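You operate a simulated robot arm through the tools that you are given. There is no shell and no other tool.

Carry out the task below with a simulated robot arm. There is one attempt and no reset: what you move stays moved.

Task
Set both collars of the shaft fixture to the HALF marks.
Fine: loosen each thumb screw, slide the collar, tighten the screw again.

It is judged by the outcome, as a careful person would: the job done as asked, and still so three seconds after it is handed in. It fails if anything else is knocked over, pushed out of place, dropped, spilled or broken.

Robot
A 7-joint arm with a two-finger parallel gripper, fixed in place. Base frame: the origin is at the foot of the arm, x ahead of it, y to its left, z up. Units: mm, degrees, N and s.
Its first joint turns from -166.0 to 166.0 degrees. Payload 3.43 kg.
The TCP is the grasp point between the finger pads, 30 mm short of the fingertips. In the tool frame z runs along the fingers and y along their closing line. Largest opening 94 mm; finger width 28, thickness 10; the body of the gripper, 50 by 96 mm, starts 55 mm behind the TCP.
Orientation is that of the tool frame in the base frame, as a unit quaternion [w, x, y, z]. With the fingers straight down and closing along the base's y, the tool's x points along the base's -x, its y along +y and its z along -z.

Tools
- The arm moves only by the tool nudge_tool. Its arguments are lists of equal length, an entry for each row: "slide": the shift along the tool's x, y, z in mm, a list of three; "angular": the turn, a rotation vector about the tool's x, y, z in degrees, a list of three; "fingers": the opening, from 0 (shut) to 1 (fully open). In form: {"slide": [[tx, ty, tz], ...], "angular": [[wx, wy, wz], ...], "fingers": [fingers, ...]}. A call has 1 to 20 rows; each row shifts and turns the commanded pose from where the row before left it, along the tool's axes as they then stand. Rows are played at 5 a second. More than 50 mm and 8.6 degrees between two rows, or a gripper value outside its range, and nothing of the call is played. Where a pose cannot be reached the arm comes as near as it can. A force on the tool above 40 N (or 10 N above the force at the start of the call, whichever is more), or a blocked arm, ends the call early, and 0.2 s more pass. Each finger travels about 45 mm/s and halts on what it meets, pressing with about 23 N; the grip force reading is that of the motor and also rises with nothing between the fingers. The clock runs only during rows and for 0.2 s after the last one: add rows that do not move to give the fingers time. It gives the time, the measured TCP pose, the force on the tool (base axes), the opening and the grip force at its end, in the units of the frame above (readings bear some noise), with the torque about the TCP (base axes, N m) and any sound that the robot's microphone picked up.
- Cameras (640 x 400 px; columns grow to the right, rows downward): "scene" is fixed at [200.8, -652.8, 1606.5]; the picture's right is [0.78, -0.62, 0.00], its down [-0.60, -0.76, -0.25] and it looks along [0.16, 0.20, -0.97] (base axes); focal length 310 px, centre (320, 200). "wrist" rides on the gripper at [76, 14, -103] in the tool frame; the picture's right is [-0.18, 0.98, 0.00], its down [-0.75, -0.14, -0.64] and it looks along [-0.63, -0.12, 0.77] (tool axes); focal length 243 px, centre (320, 200). There is no depth. A picture from a camera that has moved, and an enlarged one, comes with that camera's place and axes in the base frame and with its lens. The place of the scene camera against the robot may be out by one fixed shift of up to 25 mm in any direction.
- grab_frame(camera): a new picture of that camera. It takes no simulated time.
- move_column(by): slides the trunk up (or, below 0, down) by that many mm; the arm rides with it, the base frame stays. It gives what a move gives, with no picture.
- inspect(camera, box): a new picture of the part [left, top, right, bottom] of that camera's present view, enlarged. It takes no simulated time.
- close_job(): hands the job in; it is judged then, once.

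Places have to be worked out from the pictures, the camera data and where the tool is seen. Open the gripper and draw the arm clear of the work before you hand the job in, unless the task says otherwise.

The tools are called after "Request:" as name(argument=value, ...) on one line, values as JSON. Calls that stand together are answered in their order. nudge_tool: Moves the arm, as the interface text tells. Its arguments: {"type":"object","properties":{"slide":{"type":"array"},"angular":{"type":"array"},"fingers":{"type":"array"}},"required":["slide","angular","fingers"]} The other tools are called the same way: move_column (by) slides the trunk up or down; grab_frame (camera) takes a picture; inspect (camera, box) takes an enlarged picture of a part of a camera's view; close_job () hands the job in.

At the start:

```text
clock: 0.0
tool_pos: [244.6, -439.6, 1262.9]
orientation: [-0.001, 0.0, 1.0, 0.0]
contact_force: [-0.3, 0.1, -0.1]
moment: [-0.01, 0.03, -0.01]
finger_gap: 94.1
finger_force: 0.0
trunk travel left (down, up): [-350.0, 140.0]
```

scene: 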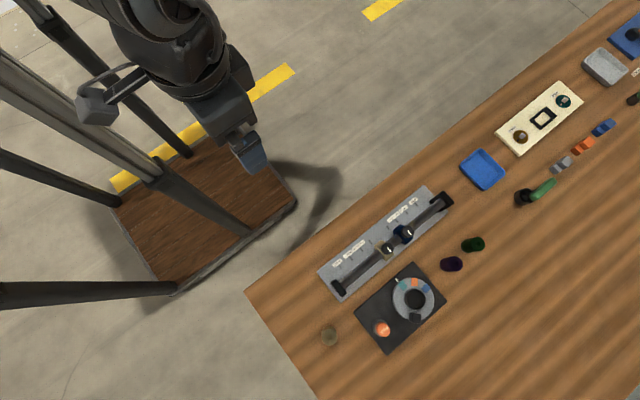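
wrist: 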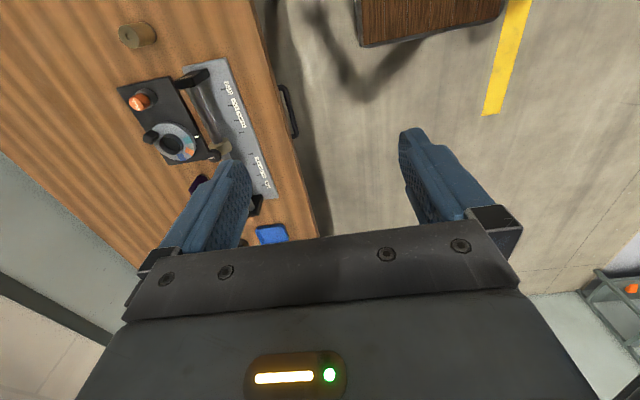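

The scene picture shows the shaft fixture around pixel (385,240) with two collars near its middle. I'll enlarge it to read the marks and see the thumb screws.

Request:
inspect(camera="scene", box=[310, 170, 470, 310])

Request:
inspect(camera="scene", box=[365, 205, 435, 265])

Request:
inspect(camera="wrist", box=[100, 40, 300, 250])

```text
2.86 times, centred on (390, 240) of scene
camera zoom: at [200.8, -652.8, 1606.5], right [0.78, -0.62, 0.0], down [-0.6, -0.76, -0.25], along [0.16, 0.2, -0.97], focal length 887 px, centre (120, 86)
```

zoom: 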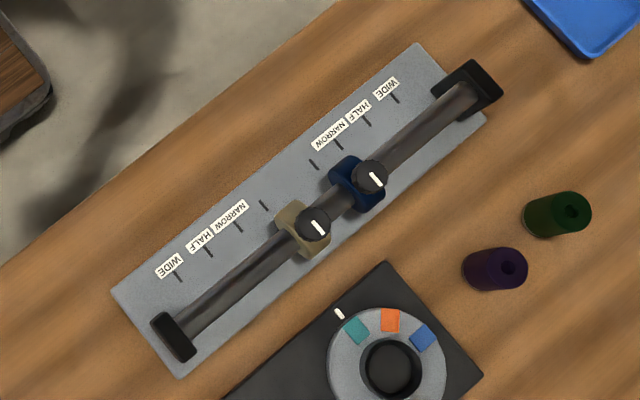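

```text
6.67 times, centred on (400, 235) of scene
camera zoom: at [200.8, -652.8, 1606.5], right [0.78, -0.62, 0.0], down [-0.6, -0.76, -0.25], along [0.16, 0.2, -0.97], focal length 2069 px, centre (-213, -33)
```

zoom: 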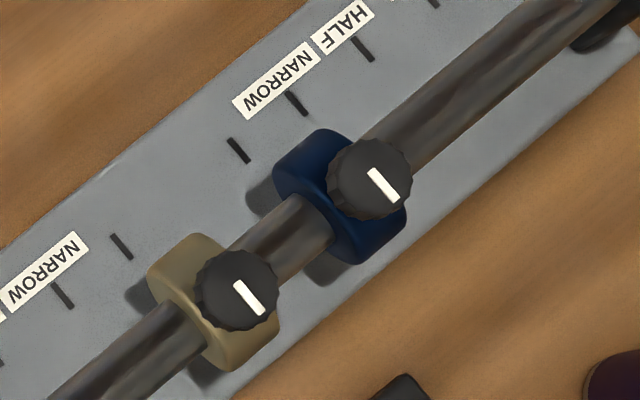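

```text
1.90 times, centred on (200, 145) of wrist
camera zoom: at [167.8, -425.2, 1365.5], right [0.19, 0.98, 0.0], down [0.75, -0.14, 0.64], along [0.63, -0.12, -0.77], focal length 462 px, centre (549, 305)
```

zoom: 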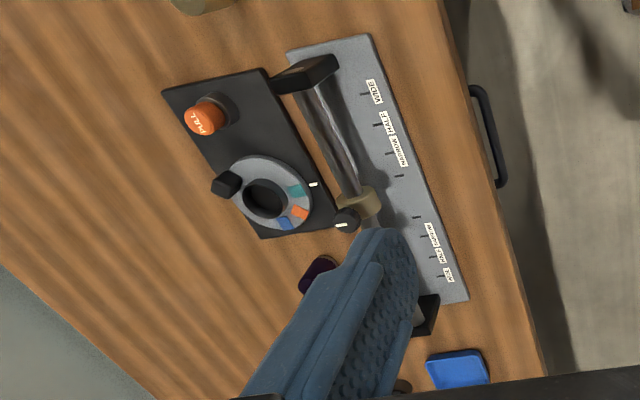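

The fixture lies along base x at roughly y≈-680, z≈815. The ticks run outward as unlabelled, NARROW, HALF and WIDE on each side, and the knobs sit on top of the collars. I'll move the tool over the fixture at height to get a better view.

Request:
nudge_tool(slide=[[0, -40, 0], [0, -40, 0], [0, -40, 0], [0, -40, 0], [0, -40, 0], [0, 0, 0]], angular=[[0, 0, 0], [0, 0, 0], [0, 0, 0], [0, 0, 0], [0, 0, 0], [0, 0, 0]], fingers=[1, 1, 1, 1, 1, 1])

```text
clock: 1.4
tool_pos: [247.2, -637.4, 1268.9]
orientation: [0.001, 0.001, 1.0, 0.0]
contact_force: [-0.1, -0.5, 0.0]
moment: [-0.01, -0.04, -0.02]
finger_gap: 93.8
finger_force: 0.0
trunk travel left (down, up): [-350.0, 140.0]
```

The move was clean. I'll take a wrist picture to refine the fixture position.

Request:
grab_frame(camera="wrist")

Request:
grab_frame(camera="scene")

```text
taken
camera wrist: at [169.4, -624.1, 1370.4], right [0.19, 0.98, 0.0], down [0.75, -0.14, 0.64], along [0.63, -0.12, -0.77], focal length 243 px, centre (320, 200)
```

wrist: 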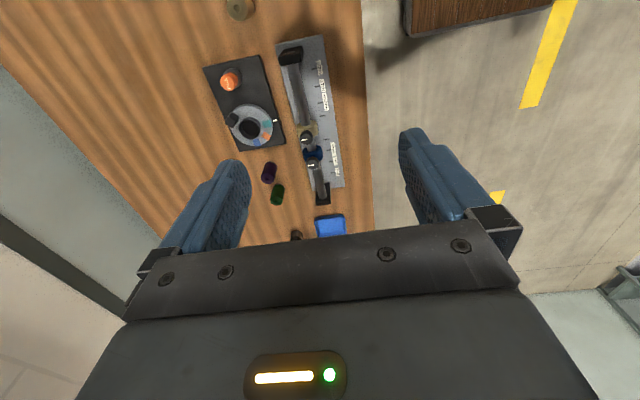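

```text
taken
```

scene: 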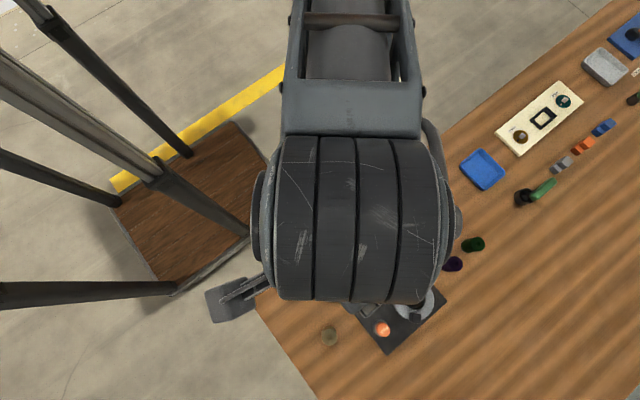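

The fixture is well framed between the fingers in the wrist view. I'll enlarge it to measure the ticks and collars.

Request:
inspect(camera="wrist", box=[260, 25, 380, 115])

Request:
inspect(camera="wrist", box=[260, 105, 380, 215])

```text
4.44 times, centred on (320, 70) of wrist
camera zoom: at [169.4, -624.1, 1370.4], right [0.19, 0.98, 0.0], down [0.75, -0.14, 0.64], along [0.63, -0.12, -0.77], focal length 1078 px, centre (320, 778)
```

zoom: 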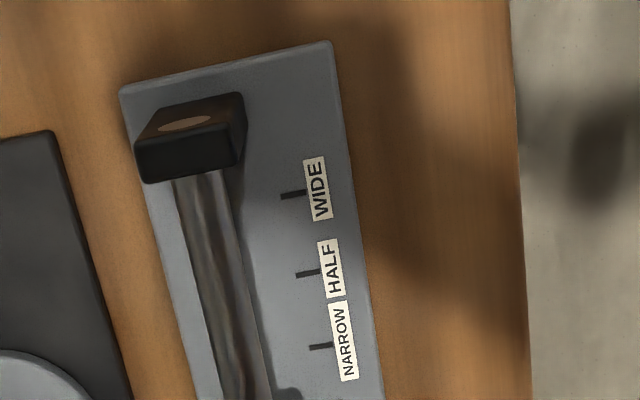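

```text
3.64 times, centred on (320, 160) of wrist
camera zoom: at [169.4, -624.1, 1370.4], right [0.19, 0.98, 0.0], down [0.75, -0.14, 0.64], along [0.63, -0.12, -0.77], focal length 882 px, centre (320, 346)
```

zoom: 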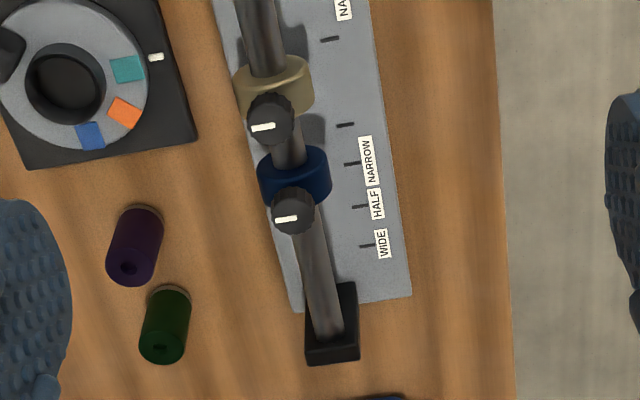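

The ticks come out at x≈408±30, ±60 (NARROW), ±95 (HALF) and ±130 (WIDE), with y≈-658 and plate z≈812. The knob tops are near z≈914, y≈-692. I'll lower the trunk for a closer look.

Request:
move_column(by=-200)

Request:
grab_frame(camera="wrist")

```text
clock: 3.6
tool_pos: [246.0, -636.9, 1068.4]
orientation: [0.0, 0.0, 1.0, -0.001]
contact_force: [-0.3, -0.4, 0.2]
moment: [0.03, -0.01, 0.0]
finger_gap: 94.0
finger_force: 0.0
trunk travel left (down, up): [-150.0, 340.0]
```

```text
taken
camera wrist: at [169.3, -623.7, 1170.5], right [0.19, 0.98, 0.0], down [0.75, -0.14, 0.64], along [0.63, -0.12, -0.77], focal length 243 px, centre (320, 200)
```

wrist: 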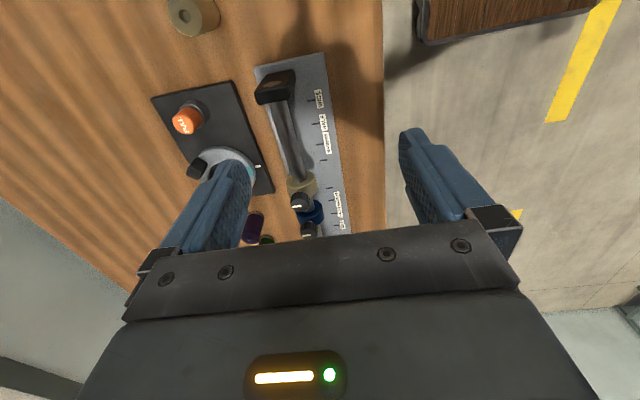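

I'll enlarge the collar area from this lower viewpoint.

Request:
inspect(camera="wrist", box=[260, 140, 360, 240])

Request:
inspect(camera="wrist", box=[240, 50, 360, 160])

```text
4.00 times, centred on (310, 190) of wrist
camera zoom: at [169.3, -623.7, 1170.5], right [0.19, 0.98, 0.0], down [0.75, -0.14, 0.64], along [0.63, -0.12, -0.77], focal length 970 px, centre (360, 240)
```

zoom: 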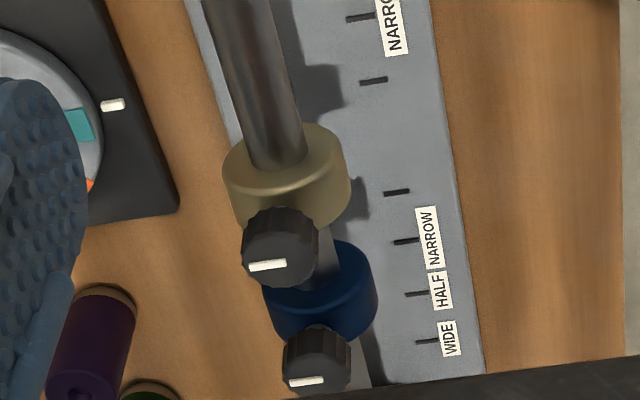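

```text
3.64 times, centred on (300, 105) of wrist
camera zoom: at [169.3, -623.7, 1170.5], right [0.19, 0.98, 0.0], down [0.75, -0.14, 0.64], along [0.63, -0.12, -0.77], focal length 882 px, centre (393, 546)
```

zoom: 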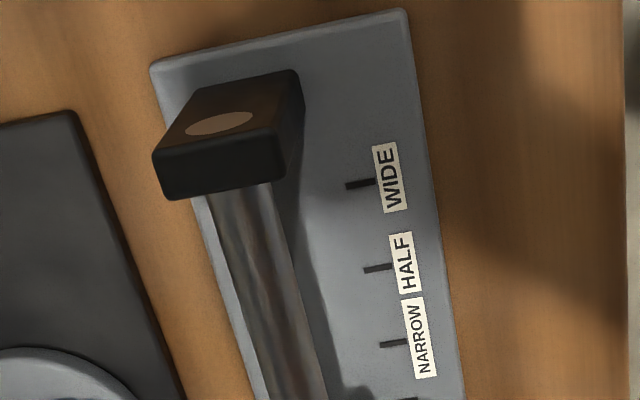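

The white pointer on the tan knob triangulates to (378,-696,921) and the blue one to (438,-696,921). Knob centres are therefore near y≈-691, with collar tops around z≈899. I'll move above the tan knob, keeping well clear, to check the alignment from close up.

Request:
nudge_tool(slide=[[-33, -13.5, 8], [-33, -13.5, 8], [-33, -13.5, 8], [-33, -13.5, 8], [0, 0, 0]], angular=[[0, 0, 0], [0, 0, 0], [0, 0, 0], [0, 0, 0], [0, 0, 0]], fingers=[1, 1, 1, 1, 1])

Request:
grab_frame(camera="wrist")

```text
clock: 4.8
tool_pos: [379.3, -692.1, 1035.4]
orientation: [0.0, 0.001, 1.0, 0.0]
contact_force: [-0.8, -0.5, 0.1]
moment: [-0.02, 0.03, 0.0]
finger_gap: 94.1
finger_force: 0.0
trunk travel left (down, up): [-150.0, 340.0]
```

```text
taken
camera wrist: at [301.4, -680.2, 1137.9], right [0.19, 0.98, 0.0], down [0.75, -0.14, 0.64], along [0.63, -0.12, -0.77], focal length 243 px, centre (320, 200)
```

wrist: 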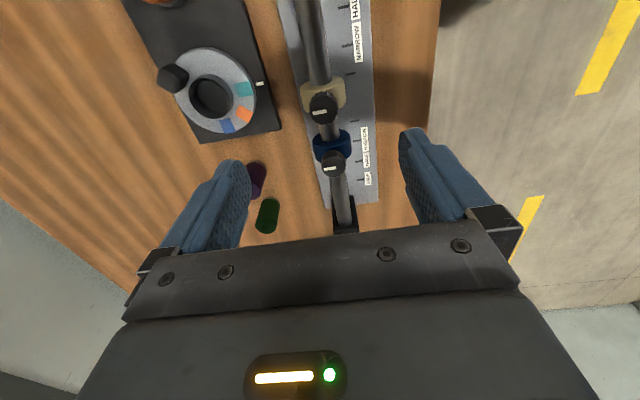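

The tool is above the tan knob. I'll enlarge to pin the knob's centre and pointer.

Request:
inspect(camera="wrist", box=[270, 50, 390, 190])

Request:
inspect(camera="scene", box=[300, 160, 480, 320])

```text
2.86 times, centred on (330, 120) of wrist
camera zoom: at [301.4, -680.2, 1137.9], right [0.19, 0.98, 0.0], down [0.75, -0.14, 0.64], along [0.63, -0.12, -0.77], focal length 693 px, centre (291, 429)
```

zoom: 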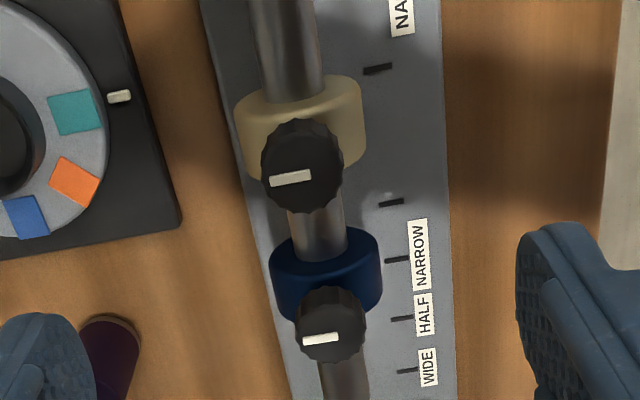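

```text
2.50 times, centred on (390, 240) of scene
camera zoom: at [200.8, -652.8, 1606.5], right [0.78, -0.62, 0.0], down [-0.6, -0.76, -0.25], along [0.16, 0.2, -0.97], focal length 776 px, centre (145, 100)
```

zoom: 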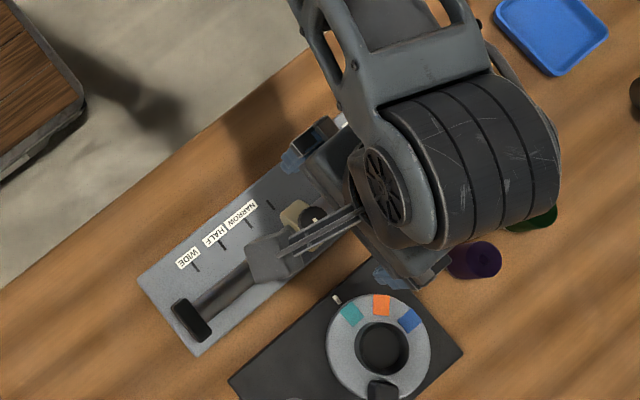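

The tan knob centre is at about (378.2,-691.3), roughly 26 mm in diameter, with the pointer towards -y. Before gripping I'll test in free air how far the wrist can yaw, first clockwise seen from above.

Request:
nudge_tool(slide=[[0, 0, 0], [0, 0, 0], [0, 0, 0], [0, 0, 0], [0, 0, 0], [0, 0, 0], [0, 0, 0], [0, 0, 0], [0, 0, 0], [0, 0, 0], [0, 0, 0]], angular=[[0, 0, 8], [0, 0, 8], [0, 0, 8], [0, 0, 8], [0, 0, 8], [0, 0, 8], [0, 0, 8], [0, 0, 8], [0, 0, 8], [0, 0, 8], [0, 0, 0]], fingers=[0.6, 0.6, 0.6, 0.6, 0.6, 0.6, 0.6, 0.6, 0.6, 0.6, 0.6])

```text
clock: 7.2
tool_pos: [377.6, -690.0, 1035.2]
orientation: [0.0, 0.643, 0.766, 0.001]
contact_force: [0.7, 0.8, 1.1]
moment: [-0.01, 0.01, -0.02]
finger_gap: 56.3
finger_force: 0.1
trunk travel left (down, up): [-150.0, 340.0]
```

The yaw works, and positive about the tool's z is clockwise seen from above. I'll continue clockwise in free air to find the limit.

Request:
nudge_tool(slide=[[0, 0, 0], [0, 0, 0], [0, 0, 0], [0, 0, 0], [0, 0, 0], [0, 0, 0], [0, 0, 0], [0, 0, 0], [0, 0, 0], [0, 0, 0], [0, 0, 0]], angular=[[0, 0, 8], [0, 0, 8], [0, 0, 8], [0, 0, 8], [0, 0, 8], [0, 0, 8], [0, 0, 8], [0, 0, 8], [0, 0, 8], [0, 0, 8], [0, 0, 0]], fingers=[0.6, 0.6, 0.6, 0.6, 0.6, 0.6, 0.6, 0.6, 0.6, 0.6, 0.6])

```text
clock: 9.6
tool_pos: [401.2, -647.1, 1010.7]
orientation: [-0.003, 0.823, 0.568, -0.002]
contact_force: [0.3, -0.6, 0.0]
moment: [0.0, 0.03, 0.0]
finger_gap: 56.2
finger_force: 0.1
out of reach, approached as far as the arm can: row 3, 4, 5, 6, 7, 8, 9, 10
trunk travel left (down, up): [-150.0, 340.0]
```

The clockwise limit is about +96° from the start yaw. I'll return to zero yaw and then test the counter-clockwise side.

Request:
nudge_tool(slide=[[0, 0, 0], [0, 0, 0], [0, 0, 0], [0, 0, 0], [0, 0, 0], [0, 0, 0], [0, 0, 0], [0, 0, 0], [0, 0, 0], [0, 0, 0], [0, 0, 0], [0, 0, 0], [0, 0, 0], [0, 0, 0], [0, 0, 0], [0, 0, 0], [0, 0, 0], [0, 0, 0], [0, 0, 0], [0, 0, 0]], angular=[[0, 0, -8], [0, 0, -8], [0, 0, -8], [0, 0, -8], [0, 0, -8], [0, 0, -8], [0, 0, -8], [0, 0, -8], [0, 0, -8], [0, 0, -8], [0, 0, -8], [0, 0, -8], [0, 0, -8], [0, 0, -8], [0, 0, -8], [0, 0, -8], [0, 0, -8], [0, 0, -8], [0, 0, -8], [0, 0, 0]], fingers=[0.6, 0.6, 0.6, 0.6, 0.6, 0.6, 0.6, 0.6, 0.6, 0.6, 0.6, 0.6, 0.6, 0.6, 0.6, 0.6, 0.6, 0.6, 0.6, 0.6])

```text
clock: 13.8
tool_pos: [400.0, -648.7, 1011.3]
orientation: [-0.001, -0.353, 0.936, 0.001]
contact_force: [-0.4, 0.2, -0.6]
moment: [0.0, 0.02, -0.03]
finger_gap: 56.5
finger_force: 0.1
trunk travel left (down, up): [-150.0, 340.0]
```

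The commanded pose gets clamped to what's reachable; the tool is now at -41° yaw and a bit displaced. I'll bring it back over the tan knob and test further counter-clockwise.

Request:
nudge_tool(slide=[[22.5, -8.9, -10], [22.4, -8.8, -10], [0, 0, 0], [0, 0, 0], [0, 0, 0], [0, 0, 0], [0, 0, 0], [0, 0, 0], [0, 0, 0], [0, 0, 0]], angular=[[0, 0, 0], [0, 0, 0], [0, 0, -8], [0, 0, -8], [0, 0, -8], [0, 0, -8], [0, 0, -8], [0, 0, -8], [0, 0, -8], [0, 0, 0]], fingers=[0.6, 0.6, 0.6, 0.6, 0.6, 0.6, 0.6, 0.6, 0.6, 0.6])

```text
clock: 16.0
tool_pos: [379.0, -690.9, 1030.9]
orientation: [0.0, 0.751, -0.66, -0.002]
contact_force: [0.1, -0.4, -0.8]
moment: [-0.01, 0.07, 0.03]
finger_gap: 56.2
finger_force: 0.0
trunk travel left (down, up): [-150.0, 340.0]
```

Yaw -97° is reachable without trouble. I'll go a bit further to find the counter-clockwise limit.

Request:
nudge_tool(slide=[[0, 0, 0], [0, 0, 0], [0, 0, 0], [0, 0, 0], [0, 0, 0], [0, 0, 0], [0, 0, 0], [0, 0, 0], [0, 0, 0]], angular=[[0, 0, -8], [0, 0, -8], [0, 0, -8], [0, 0, -8], [0, 0, -8], [0, 0, -8], [0, 0, -8], [0, 0, -8], [0, 0, 0]], fingers=[0.6, 0.6, 0.6, 0.6, 0.6, 0.6, 0.6, 0.6, 0.6])

```text
clock: 18.0
tool_pos: [378.0, -690.5, 1030.2]
orientation: [-0.001, 0.987, -0.161, -0.003]
contact_force: [-0.1, -0.3, -0.2]
moment: [-0.02, -0.01, 0.01]
finger_gap: 56.4
finger_force: 0.0
trunk travel left (down, up): [-150.0, 340.0]
```

At least -161° is reachable, so there is ample range. I'll rotate back to about +40° yaw, leaving room both to loosen counter-clockwise and to tighten clockwise.

Request:
nudge_tool(slide=[[0, 0, 0], [0, 0, 0], [0, 0, 0], [0, 0, 0], [0, 0, 0], [0, 0, 0], [0, 0, 0], [0, 0, 0], [0, 0, 0], [0, 0, 0], [0, 0, 0], [0, 0, 0], [0, 0, 0], [0, 0, 0], [0, 0, 0], [0, 0, 0], [0, 0, 0], [0, 0, 0], [0, 0, 0], [0, 0, 0]], angular=[[0, 0, 8.5], [0, 0, 8.5], [0, 0, 8.5], [0, 0, 8.5], [0, 0, 8.5], [0, 0, 8.5], [0, 0, 8.5], [0, 0, 8.5], [0, 0, 8.5], [0, 0, 8.5], [0, 0, 8.5], [0, 0, 8.5], [0, 0, 8.5], [0, 0, 8.5], [0, 0, 8.5], [0, 0, 8.5], [0, 0, 8.5], [0, 0, 8.5], [0, 0, 8.5], [0, 0, 0]], fingers=[0.6, 0.6, 0.6, 0.6, 0.6, 0.6, 0.6, 0.6, 0.6, 0.6, 0.6, 0.6, 0.6, 0.6, 0.6, 0.6, 0.6, 0.6, 0.6, 0.6])

```text
clock: 22.2
tool_pos: [378.5, -690.6, 1032.1]
orientation: [-0.002, 0.003, 1.0, 0.001]
contact_force: [-0.8, -0.1, -0.5]
moment: [-0.01, 0.01, -0.02]
finger_gap: 56.3
finger_force: 0.1
trunk travel left (down, up): [-150.0, 340.0]
```

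Yaw is back to about 0°. I'll descend to z≈960 with the fingertips still above the knob and check centring.

Request:
nudge_tool(slide=[[0, 0, 24], [0, 0, 24], [0, 0, 24], [0, 0, 0]], angular=[[0, 0, 0], [0, 0, 0], [0, 0, 0], [0, 0, 0]], fingers=[0.6, 0.6, 0.6, 0.6])

Request:
grab_frame(camera="wrist")

Request:
inspect(camera="wrist", box=[220, 60, 420, 240])

```text
clock: 23.2
tool_pos: [378.6, -689.1, 960.3]
orientation: [-0.003, 0.002, 1.0, 0.001]
contact_force: [-0.4, 0.3, -0.1]
moment: [0.0, 0.0, -0.03]
finger_gap: 56.1
finger_force: 0.1
trunk travel left (down, up): [-150.0, 340.0]
```

```text
taken
camera wrist: at [302.3, -676.9, 1061.9], right [0.19, 0.98, 0.0], down [0.76, -0.14, 0.64], along [0.63, -0.12, -0.77], focal length 243 px, centre (320, 200)
```

wrist: 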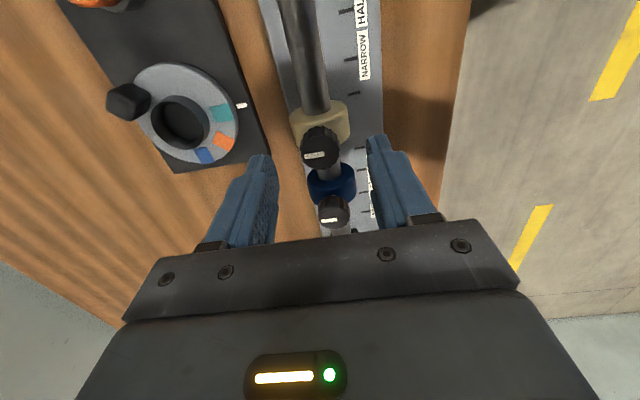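

```text
2.22 times, centred on (320, 150) of wrist
camera zoom: at [302.3, -676.9, 1061.9], right [0.19, 0.98, 0.0], down [0.76, -0.14, 0.64], along [0.63, -0.12, -0.77], focal length 539 px, centre (320, 311)
```

zoom: 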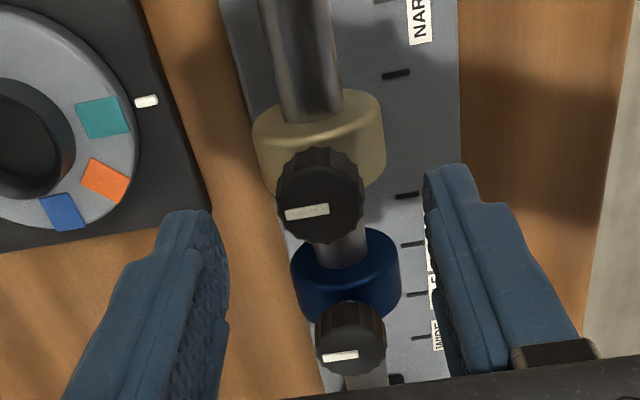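

The knob centre comes out at (379,-691), so I'll shift 2 mm in -y, yaw to +40° and descend to z≈933 beside the knob with the fingers open.

Request:
nudge_tool(slide=[[0, -1.9, 0], [0, 0, 0], [0, 0, 0], [0, 0, 0], [0, 0, 0], [0, 0, 0], [0, 0, 9], [0, 0, 9], [0, 0, 9], [0, 0, 0]], angular=[[0, 0, 0], [0, 0, 8], [0, 0, 8], [0, 0, 8], [0, 0, 8], [0, 0, 8], [0, 0, 0], [0, 0, 0], [0, 0, 0], [0, 0, 0]], fingers=[0.6, 0.6, 0.6, 0.6, 0.6, 0.6, 0.6, 0.6, 0.6, 0.6])

Request:
inspect(camera="wrist", box=[220, 60, 420, 240])

Request:
inspect(camera="scene", box=[310, 170, 470, 310])

```text
clock: 25.4
tool_pos: [379.0, -692.2, 930.0]
orientation: [-0.001, 0.343, 0.939, 0.0]
contact_force: [0.3, 0.2, 0.6]
moment: [0.04, 0.0, 0.0]
finger_gap: 56.3
finger_force: 0.0
trunk travel left (down, up): [-150.0, 340.0]
```

```text
2.22 times, centred on (320, 150) of wrist
camera zoom: at [329.2, -634.0, 1033.6], right [0.78, 0.63, 0.0], down [0.49, -0.6, 0.64], along [0.4, -0.5, -0.77], focal length 539 px, centre (320, 311)
```

zoom: 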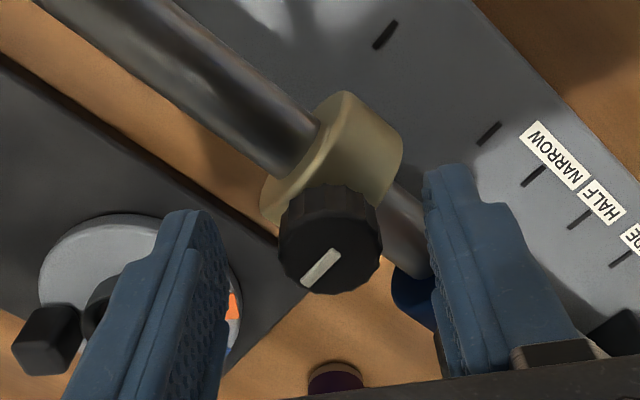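

```text
2.86 times, centred on (390, 240) of scene
camera zoom: at [200.8, -652.8, 1606.5], right [0.78, -0.62, 0.0], down [-0.6, -0.76, -0.25], along [0.16, 0.2, -0.97], focal length 887 px, centre (120, 86)
```

zoom: 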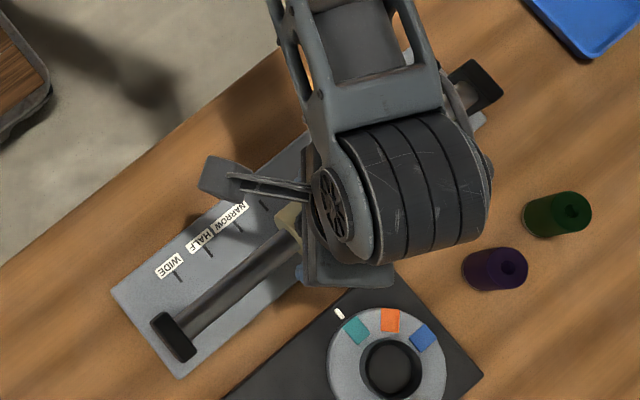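

The knob is centred between the fingers and there is no contact force. I'll raise 2 mm to clear the collar crest and close on the knob.

Request:
nudge_tool(slide=[[0, 0, -2], [0, 0, 0], [0, 0, 0], [0, 0, 0], [0, 0, 0]], angular=[[0, 0, 0], [0, 0, 0], [0, 0, 0], [0, 0, 0], [0, 0, 0]], fingers=[0.6, 0.3, 0.0, 0.0, 0.0])

Request:
inspect(camera="wrist", box=[220, 60, 420, 240])

```text
clock: 26.6
tool_pos: [380.7, -691.7, 932.8]
orientation: [-0.002, 0.344, 0.939, 0.003]
contact_force: [12.2, 29.4, -0.5]
moment: [0.99, -0.11, -0.03]
finger_gap: 25.3
finger_force: 45.7
trunk travel left (down, up): [-150.0, 340.0]
```

```text
2.22 times, centred on (320, 150) of wrist
camera zoom: at [331.0, -633.1, 1035.5], right [0.77, 0.63, 0.0], down [0.49, -0.6, 0.64], along [0.4, -0.49, -0.77], focal length 539 px, centre (320, 311)
```

zoom: 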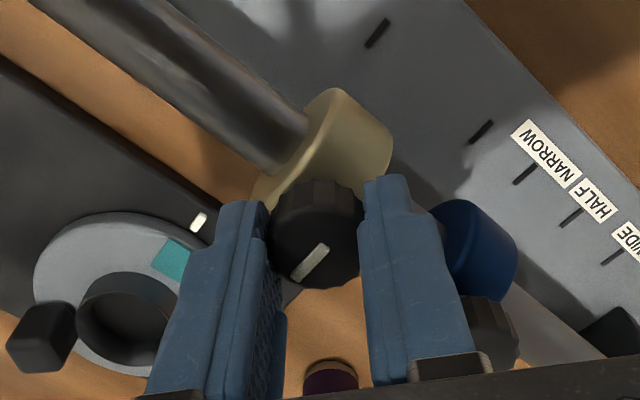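

The knob is gripped (gap 25.3), but a sideways force of about 32 N shows the grip is slightly off-centre towards +y. I'll ease the tool along its +y to relieve it.

Request:
nudge_tool(slide=[[0, 0.7, 0], [0, 0, 0]], angular=[[0, 0, 0], [0, 0, 0]], fingers=[0.0, 0.0])

```text
clock: 27.2
tool_pos: [379.5, -691.0, 932.0]
orientation: [-0.003, 0.343, 0.939, 0.002]
contact_force: [12.9, 24.1, -6.0]
moment: [0.61, -0.2, -0.02]
finger_gap: 25.3
finger_force: 45.1
trunk travel left (down, up): [-150.0, 340.0]
```

Force dropped with the shift (about 6 N/mm). I'll continue easing along +y.

Request:
nudge_tool(slide=[[0, 1, 0], [0, 1, 0], [0, 0, 0]], angular=[[0, 0, 0], [0, 0, 0], [0, 0, 0]], fingers=[0.0, 0.0, 0.0])

```text
clock: 28.0
tool_pos: [380.6, -691.3, 933.4]
orientation: [-0.001, 0.344, 0.939, -0.002]
contact_force: [12.5, -7.0, -12.6]
moment: [-0.45, -0.51, -0.01]
finger_gap: 25.5
finger_force: 45.0
trunk travel left (down, up): [-150.0, 340.0]
```

Sideways force is now small (about 14 N). I'll start loosening counter-clockwise in small steps and watch the torque.

Request:
nudge_tool(slide=[[0, 0, 0], [0, 0, 0], [0, 0, 0], [0, 0, 0]], angular=[[0, 0, -5], [0, 0, -5], [0, 0, -5], [0, 0, 0]], fingers=[0.0, 0.0, 0.0, 0.0])

Request:
inspect(camera="wrist", box=[220, 60, 420, 240])

```text
clock: 29.0
tool_pos: [379.0, -690.5, 932.7]
orientation: [-0.002, 0.218, 0.976, -0.001]
contact_force: [5.6, -20.1, -9.9]
moment: [-0.99, -1.02, 0.05]
finger_gap: 25.3
finger_force: 45.2
trunk travel left (down, up): [-150.0, 340.0]
```

```text
2.22 times, centred on (320, 150) of wrist
camera zoom: at [316.5, -646.6, 1035.6], right [0.59, 0.81, 0.0], down [0.62, -0.45, 0.64], along [0.52, -0.38, -0.77], focal length 539 px, centre (320, 311)
```

zoom: 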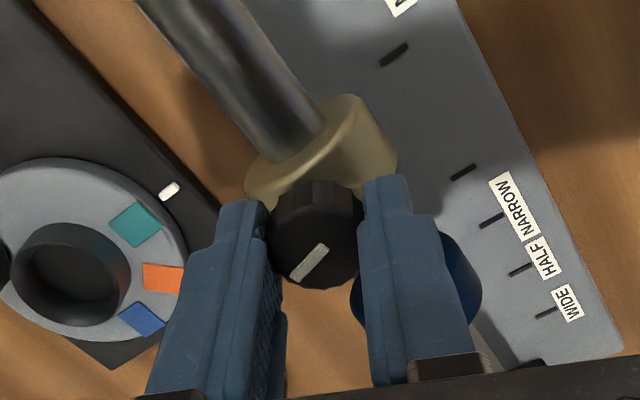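

The pointer stays fixed relative to the fingers, so the knob is turning with the tool. I'll relieve the -y force slightly and keep turning.

Request:
nudge_tool(slide=[[0, -0.8, 0], [0, 0, 0], [0, 0, 0], [0, 0, 0], [0, 0, 0], [0, 0, 0]], angular=[[0, 0, 0], [0, 0, -6], [0, 0, -6], [0, 0, -6], [0, 0, -6], [0, 0, 0]], fingers=[0.0, 0.0, 0.0, 0.0, 0.0, 0.0])

```text
clock: 30.4
tool_pos: [379.0, -690.6, 932.3]
orientation: [-0.003, 0.01, 1.0, 0.002]
contact_force: [-2.7, 9.6, -11.9]
moment: [0.34, 0.69, -0.03]
finger_gap: 25.2
finger_force: 45.1
trunk travel left (down, up): [-150.0, 340.0]
```

Lateral force is low and the torque is negligible. I'll continue turning counter-clockwise.

Request:
nudge_tool(slide=[[0, 0, 0], [0, 0, 0], [0, 0, 0], [0, 0, 0], [0, 0, 0], [0, 0, 0], [0, 0, 0]], angular=[[0, 0, -8], [0, 0, -8], [0, 0, -8], [0, 0, -8], [0, 0, -8], [0, 0, -8], [0, 0, 0]], fingers=[0.0, 0.0, 0.0, 0.0, 0.0, 0.0, 0.0])

Request:
inspect(camera="wrist", box=[220, 60, 420, 240])

```text
clock: 32.2
tool_pos: [381.3, -690.9, 933.9]
orientation: [-0.001, -0.397, 0.918, 0.005]
contact_force: [0.5, 11.8, -0.1]
moment: [-0.1, 0.65, 0.03]
finger_gap: 25.5
finger_force: 45.4
trunk travel left (down, up): [-150.0, 340.0]
stopped in row 7: the force on the tool passed its limit at 40 N (the readings are from after the stop); the commanded pose is now the measured one
```

```text
2.22 times, centred on (320, 150) of wrist
camera zoom: at [316.9, -737.9, 1035.6], right [-0.59, 0.81, 0.01], down [0.62, 0.45, 0.64], along [0.51, 0.39, -0.77], focal length 539 px, centre (320, 311)
```

zoom: 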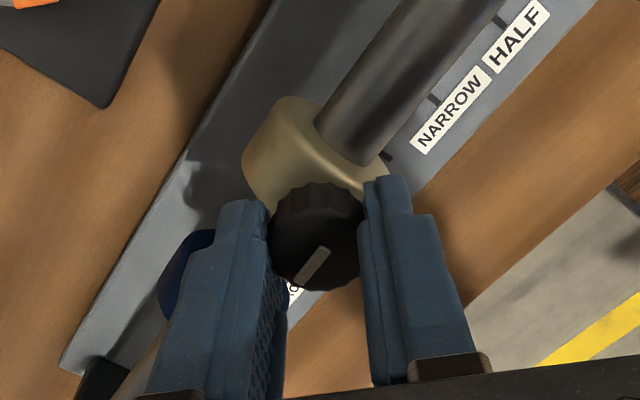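

The force limit tripped from slight off-axis grip, but the turn completed: about 87° so far and the pointer is still locked to the fingers. I'll test whether the collar is free with a tiny push in -x.

Request:
nudge_tool(slide=[[0.7, 0.73, 0], [0.7, 0.73, 0], [0, 0, 0]], angular=[[0, 0, 0], [0, 0, 0], [0, 0, 0]], fingers=[0.0, 0.0, 0.0])

```text
clock: 33.0
tool_pos: [378.4, -690.0, 933.4]
orientation: [0.0, -0.397, 0.918, 0.003]
contact_force: [0.2, 11.5, -2.5]
moment: [0.76, -0.45, -0.03]
finger_gap: 25.5
finger_force: 44.7
trunk travel left (down, up): [-150.0, 340.0]
```

No x-force built up, so the collar seems free to slide. I'll move 4 mm further in -x and check.

Request:
nudge_tool(slide=[[0.7, 0.73, 0], [0.7, 0.73, 0], [0.7, 0.73, 0], [0.7, 0.73, 0], [0, 0, 0]], angular=[[0, 0, 0], [0, 0, 0], [0, 0, 0], [0, 0, 0], [0, 0, 0]], fingers=[0.0, 0.0, 0.0, 0.0, 0.0])

Request:
inspect(camera="wrist", box=[220, 60, 420, 240])

```text
clock: 34.2
tool_pos: [374.8, -689.0, 932.6]
orientation: [-0.001, -0.396, 0.918, 0.003]
contact_force: [0.4, 22.0, -0.1]
moment: [1.1, -0.51, -0.05]
finger_gap: 25.4
finger_force: 44.9
trunk travel left (down, up): [-150.0, 340.0]
```

```text
2.22 times, centred on (320, 150) of wrist
camera zoom: at [311.6, -737.7, 1035.6], right [-0.59, 0.81, 0.01], down [0.62, 0.45, 0.64], along [0.52, 0.38, -0.77], focal length 539 px, centre (320, 311)
```

zoom: 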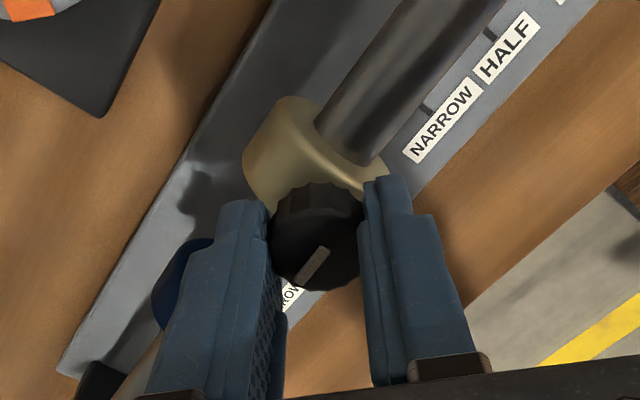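

The collar follows the tool, so the screw is loose. I'll slide in -x towards HALF, easing +y by 1 mm to relieve the side force.

Request:
nudge_tool(slide=[[-0.36, 0.34, 0], [-0.36, 0.34, 0], [2.05, 2.19, 0], [2.05, 2.19, 0], [2.05, 2.19, 0], [2.05, 2.19, 0], [2.05, 2.19, 0], [2.05, 2.19, 0], [0, 0, 0]], angular=[[0, 0, 0], [0, 0, 0], [0, 0, 0], [0, 0, 0], [0, 0, 0], [0, 0, 0], [0, 0, 0], [0, 0, 0], [0, 0, 0]], fingers=[0.0, 0.0, 0.0, 0.0, 0.0, 0.0, 0.0, 0.0, 0.0])

```text
clock: 36.2
tool_pos: [356.3, -690.0, 934.3]
orientation: [-0.001, -0.397, 0.918, 0.003]
contact_force: [-1.6, -6.5, -1.7]
moment: [-0.94, 0.87, 0.02]
finger_gap: 25.5
finger_force: 44.4
trunk travel left (down, up): [-150.0, 340.0]
```

Sliding is smooth. I'll continue about 36 mm, stopping short of the mark for a visual check.

Request:
nudge_tool(slide=[[2.05, 2.19, 0], [2.05, 2.19, 0], [2.05, 2.19, 0], [2.05, 2.19, 0], [2.05, 2.19, 0], [2.05, 2.19, 0], [2.05, 2.19, 0], [2.05, 2.19, 0], [2.05, 2.19, 0], [2.05, 2.19, 0], [2.05, 2.19, 0], [2.05, 2.19, 0], [0, 0, 0]], angular=[[0, 0, 0], [0, 0, 0], [0, 0, 0], [0, 0, 0], [0, 0, 0], [0, 0, 0], [0, 0, 0], [0, 0, 0], [0, 0, 0], [0, 0, 0], [0, 0, 0], [0, 0, 0], [0, 0, 0]], fingers=[0.0, 0.0, 0.0, 0.0, 0.0, 0.0, 0.0, 0.0, 0.0, 0.0, 0.0, 0.0, 0.0])

Request:
grab_frame(camera="wrist")

Request:
inspect(camera="wrist", box=[220, 60, 420, 240])

Request:
inspect(camera="scene", box=[310, 190, 430, 310])

```text
clock: 39.0
tool_pos: [321.6, -690.3, 933.3]
orientation: [-0.001, -0.396, 0.918, 0.002]
contact_force: [0.6, -29.7, 5.8]
moment: [-0.8, 0.09, 0.03]
finger_gap: 25.3
finger_force: 44.7
trunk travel left (down, up): [-150.0, 340.0]
```

```text
taken
camera wrist: at [258.1, -737.3, 1035.8], right [-0.59, 0.81, 0.01], down [0.62, 0.45, 0.64], along [0.51, 0.38, -0.77], focal length 243 px, centre (320, 200)
```

wrist: 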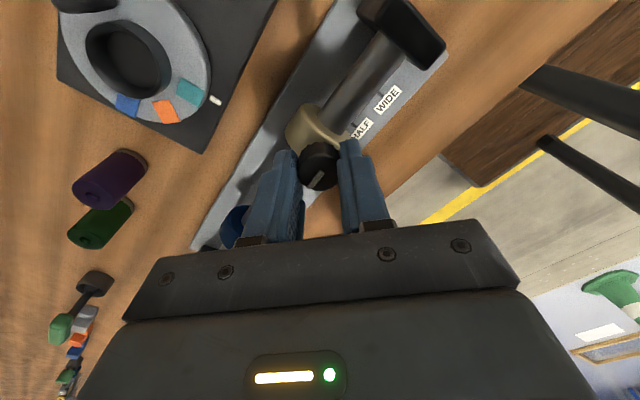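

```text
2.22 times, centred on (320, 150) of wrist
camera zoom: at [258.1, -737.3, 1035.8], right [-0.59, 0.81, 0.01], down [0.62, 0.45, 0.64], along [0.51, 0.38, -0.77], focal length 539 px, centre (320, 311)
```

zoom: 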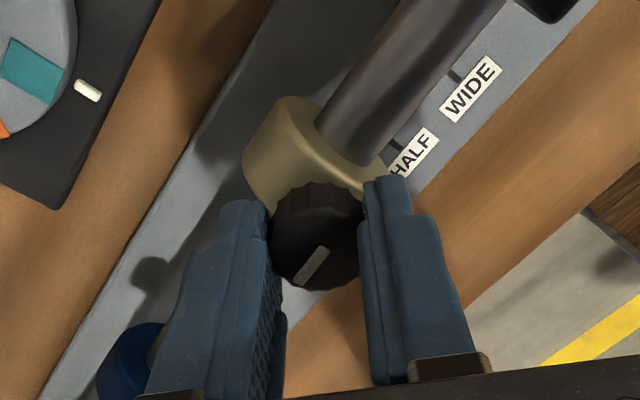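

```text
3.33 times, centred on (370, 250) of scene
camera zoom: at [200.8, -652.8, 1606.5], right [0.78, -0.62, 0.0], down [-0.6, -0.76, -0.25], along [0.16, 0.2, -0.97], focal length 1035 px, centre (153, 33)
```

zoom: 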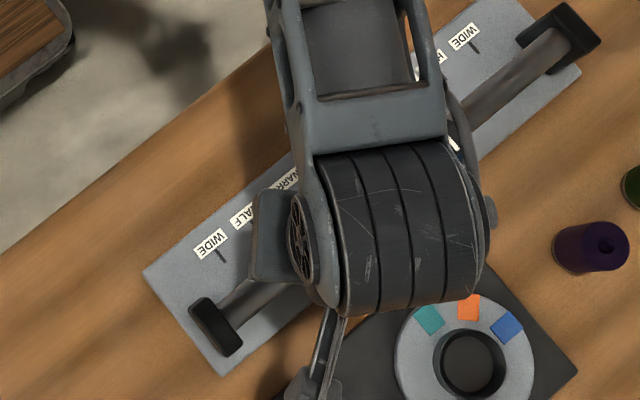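

The HALF tick measures x≈312–313 and the knob x≈320.7 in the same picture. I'll relieve the -y force and slide another 7.5 mm.

Request:
nudge_tool(slide=[[0.44, -0.41, 0], [0.44, -0.41, 0], [1.71, 1.82, 0], [1.71, 1.82, 0], [1.71, 1.82, 0], [0, 0, 0]], angular=[[0, 0, 0], [0, 0, 0], [0, 0, 0], [0, 0, 0], [0, 0, 0], [0, 0, 0]], fingers=[0.0, 0.0, 0.0, 0.0, 0.0, 0.0])

```text
clock: 40.4
tool_pos: [313.1, -689.7, 933.4]
orientation: [0.0, -0.398, 0.917, 0.004]
contact_force: [-0.2, -8.1, 6.6]
moment: [-0.53, 0.29, 0.03]
finger_gap: 25.5
finger_force: 44.6
trunk travel left (down, up): [-150.0, 340.0]
```

The tool is now at x≈313 with low forces. I'll rotate clockwise partway to about yaw -5° and look at the collar against the HALF tick.

Request:
nudge_tool(slide=[[0, 0, 0], [0, 0, 0], [0, 0, 0], [0, 0, 0], [0, 0, 0], [0, 0, 0], [0, 0, 0], [0, 0, 0]], angular=[[0, 0, 6], [0, 0, 6], [0, 0, 6], [0, 0, 6], [0, 0, 6], [0, 0, 6], [0, 0, 6], [0, 0, 0]], fingers=[0.0, 0.0, 0.0, 0.0, 0.0, 0.0, 0.0, 0.0])

Request:
inspect(camera="wrist", box=[220, 60, 420, 240])

```text
clock: 42.2
tool_pos: [313.7, -691.1, 932.9]
orientation: [-0.002, -0.042, 0.999, 0.003]
contact_force: [1.6, -5.7, 1.1]
moment: [-0.19, -0.84, 0.0]
finger_gap: 25.4
finger_force: 44.7
trunk travel left (down, up): [-150.0, 340.0]
```

```text
2.22 times, centred on (320, 150) of wrist
camera zoom: at [235.9, -684.0, 1036.0], right [0.1, 0.99, 0.0], down [0.77, -0.08, 0.64], along [0.64, -0.06, -0.77], focal length 539 px, centre (320, 311)
```

zoom: 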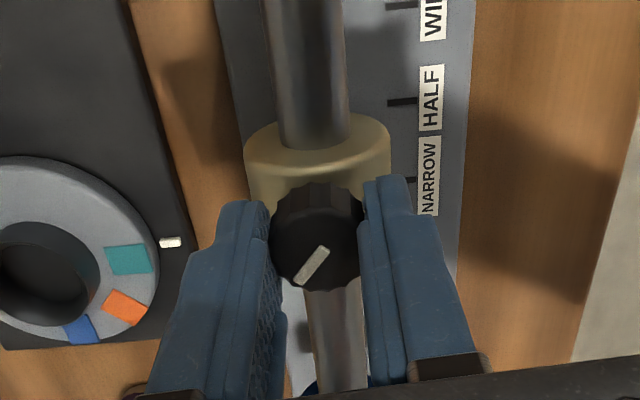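

In this picture the knob is at x≈314.4 and the HALF tick at x≈314.3, so they agree closely. I'll continue clockwise to tighten, watching torque and forces.

Request:
nudge_tool(slide=[[0, 0, 0], [0, 0, 0], [0, 0, 0], [0, 0, 0], [0, 0, 0], [0, 0, 0], [0, 0, 0]], angular=[[0, 0, 6], [0, 0, 6], [0, 0, 6], [0, 0, 6], [0, 0, 6], [0, 0, 6], [0, 0, 0]], fingers=[0.0, 0.0, 0.0, 0.0, 0.0, 0.0, 0.0])

Request:
inspect(camera="wrist", box=[220, 60, 420, 240])

```text
clock: 43.8
tool_pos: [313.5, -690.4, 933.3]
orientation: [-0.003, 0.269, 0.963, 0.002]
contact_force: [-0.3, -20.2, 2.8]
moment: [-1.08, -0.86, -0.03]
finger_gap: 25.4
finger_force: 45.2
trunk travel left (down, up): [-150.0, 340.0]
```

```text
2.22 times, centred on (320, 150) of wrist
camera zoom: at [255.1, -640.5, 1036.1], right [0.67, 0.74, 0.0], down [0.57, -0.51, 0.64], along [0.47, -0.42, -0.77], focal length 539 px, centre (320, 311)
```

zoom: 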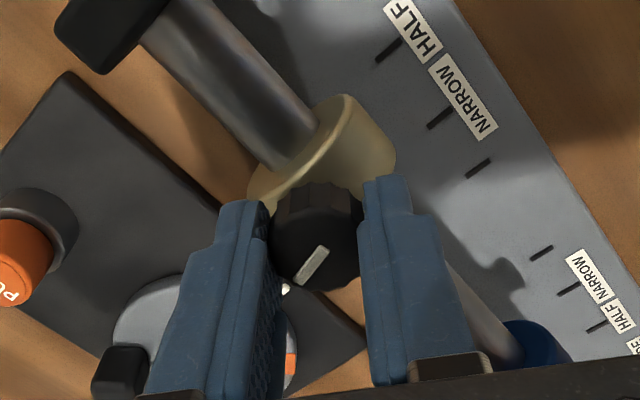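

Yaw is +31° with the pointer still locked to the fingers. I'll relieve the -y force and continue clockwise to where it was tight (about +40°) and slightly beyond.

Request:
nudge_tool(slide=[[-0.5, -0.85, 0], [0, 0, 0], [0, 0, 0], [0, 0, 0]], angular=[[0, 0, 0], [0, 0, 4], [0, 0, 4], [0, 0, 0]], fingers=[0.0, 0.0, 0.0, 0.0])

```text
clock: 44.8
tool_pos: [313.5, -690.2, 933.2]
orientation: [-0.003, 0.335, 0.942, 0.003]
contact_force: [2.6, 0.7, -1.6]
moment: [-0.34, -0.65, 0.01]
finger_gap: 25.4
finger_force: 44.4
trunk travel left (down, up): [-150.0, 340.0]
```

Forces are near zero at yaw +39°. I'll turn further clockwise in small steps to find the tightening torque.

Request:
nudge_tool(slide=[[0, 0, 0], [0, 0, 0], [0, 0, 0]], angular=[[0, 0, 4], [0, 0, 4], [0, 0, 0]], fingers=[0.0, 0.0, 0.0])

Request:
inspect(camera="wrist", box=[220, 60, 420, 240])

```text
clock: 45.6
tool_pos: [313.5, -691.6, 933.5]
orientation: [-0.003, 0.4, 0.916, 0.001]
contact_force: [0.5, 1.9, 1.4]
moment: [0.5, 0.49, 0.4]
finger_gap: 24.9
finger_force: 45.5
trunk travel left (down, up): [-150.0, 340.0]
```

```text
2.22 times, centred on (320, 150) of wrist
camera zoom: at [271.4, -626.9, 1036.3], right [0.85, 0.53, 0.0], down [0.41, -0.65, 0.64], along [0.34, -0.54, -0.77], focal length 539 px, centre (320, 311)
```

zoom: 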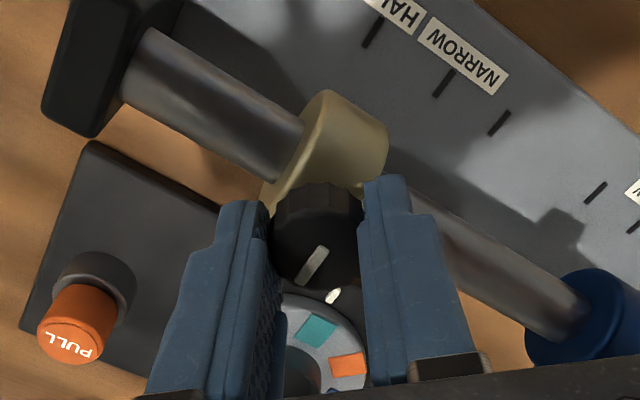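

Torque has risen to 0.4 N·m, so the screw is biting. I'll give it a few more degrees.

Request:
nudge_tool(slide=[[0, 0, 0], [0, 0, 0], [0, 0, 0]], angular=[[0, 0, 4], [0, 0, 3], [0, 0, 0]], fingers=[0.0, 0.0, 0.0])

Request:
inspect(camera="wrist", box=[220, 60, 420, 240])

```text
clock: 46.4
tool_pos: [314.1, -691.7, 933.1]
orientation: [-0.004, 0.455, 0.89, 0.001]
contact_force: [5.2, 5.7, 0.2]
moment: [0.19, -0.16, 0.31]
finger_gap: 25.6
finger_force: 45.0
trunk travel left (down, up): [-150.0, 340.0]
```

```text
2.22 times, centred on (320, 150) of wrist
camera zoom: at [280.0, -623.3, 1036.2], right [0.9, 0.43, 0.0], down [0.33, -0.7, 0.64], along [0.27, -0.58, -0.77], focal length 539 px, centre (320, 311)
```

zoom: 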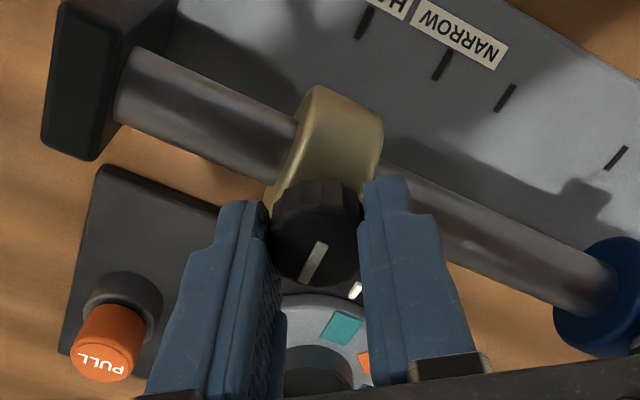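

The pointer now lags the fingers (slip at about 0.35 N·m), meaning the knob has come up tight. I'll release, lift a little, and yaw to about +86° to view the collar abeam of the HALF tick.

Request:
nudge_tool(slide=[[0, 0, 0], [0, 0, 0], [0, 0, -15], [0, 0, -15], [0, 0, 0], [0, 0, 0], [0, 0, 0], [0, 0, 0], [0, 0, 0]], angular=[[0, 0, 0], [0, 0, 0], [0, 0, 0], [0, 0, 0], [0, 0, 8], [0, 0, 8], [0, 0, 8], [0, 0, 8], [0, 0, 0]], fingers=[0.6, 0.6, 0.6, 0.6, 0.6, 0.6, 0.6, 0.6, 0.6])

Request:
grab_frame(camera="wrist")

Request:
inspect(camera="wrist", box=[220, 20, 420, 200])

```text
clock: 48.4
tool_pos: [314.0, -690.9, 963.8]
orientation: [-0.003, 0.684, 0.729, 0.0]
contact_force: [-0.1, -0.5, 0.7]
moment: [-0.02, -0.05, 0.0]
finger_gap: 56.4
finger_force: 0.0
trunk travel left (down, up): [-150.0, 340.0]
```

```text
taken
camera wrist: at [322.0, -615.7, 1066.6], right [0.99, -0.12, 0.0], down [-0.09, -0.76, 0.64], along [-0.08, -0.63, -0.77], focal length 243 px, centre (320, 200)
```

wrist: 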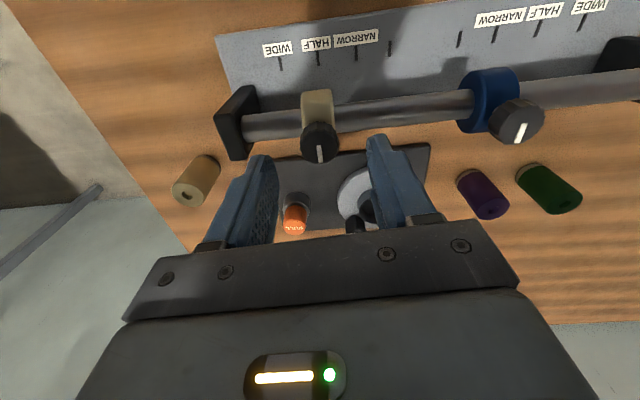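

```text
2.22 times, centred on (320, 110) of wrist
camera zoom: at [322.0, -615.7, 1066.6], right [0.99, -0.12, 0.0], down [-0.09, -0.76, 0.64], along [-0.08, -0.63, -0.77], focal length 539 px, centre (320, 400)
```

zoom: 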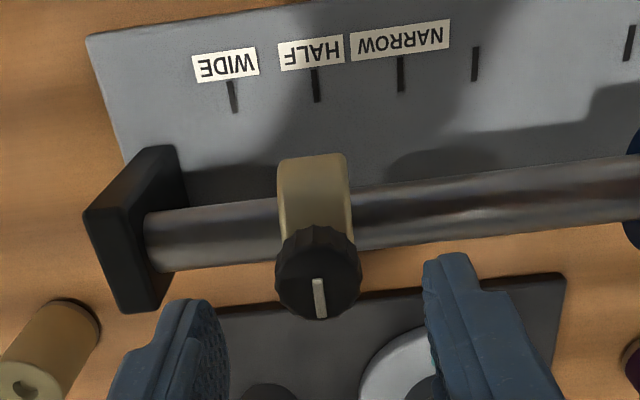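

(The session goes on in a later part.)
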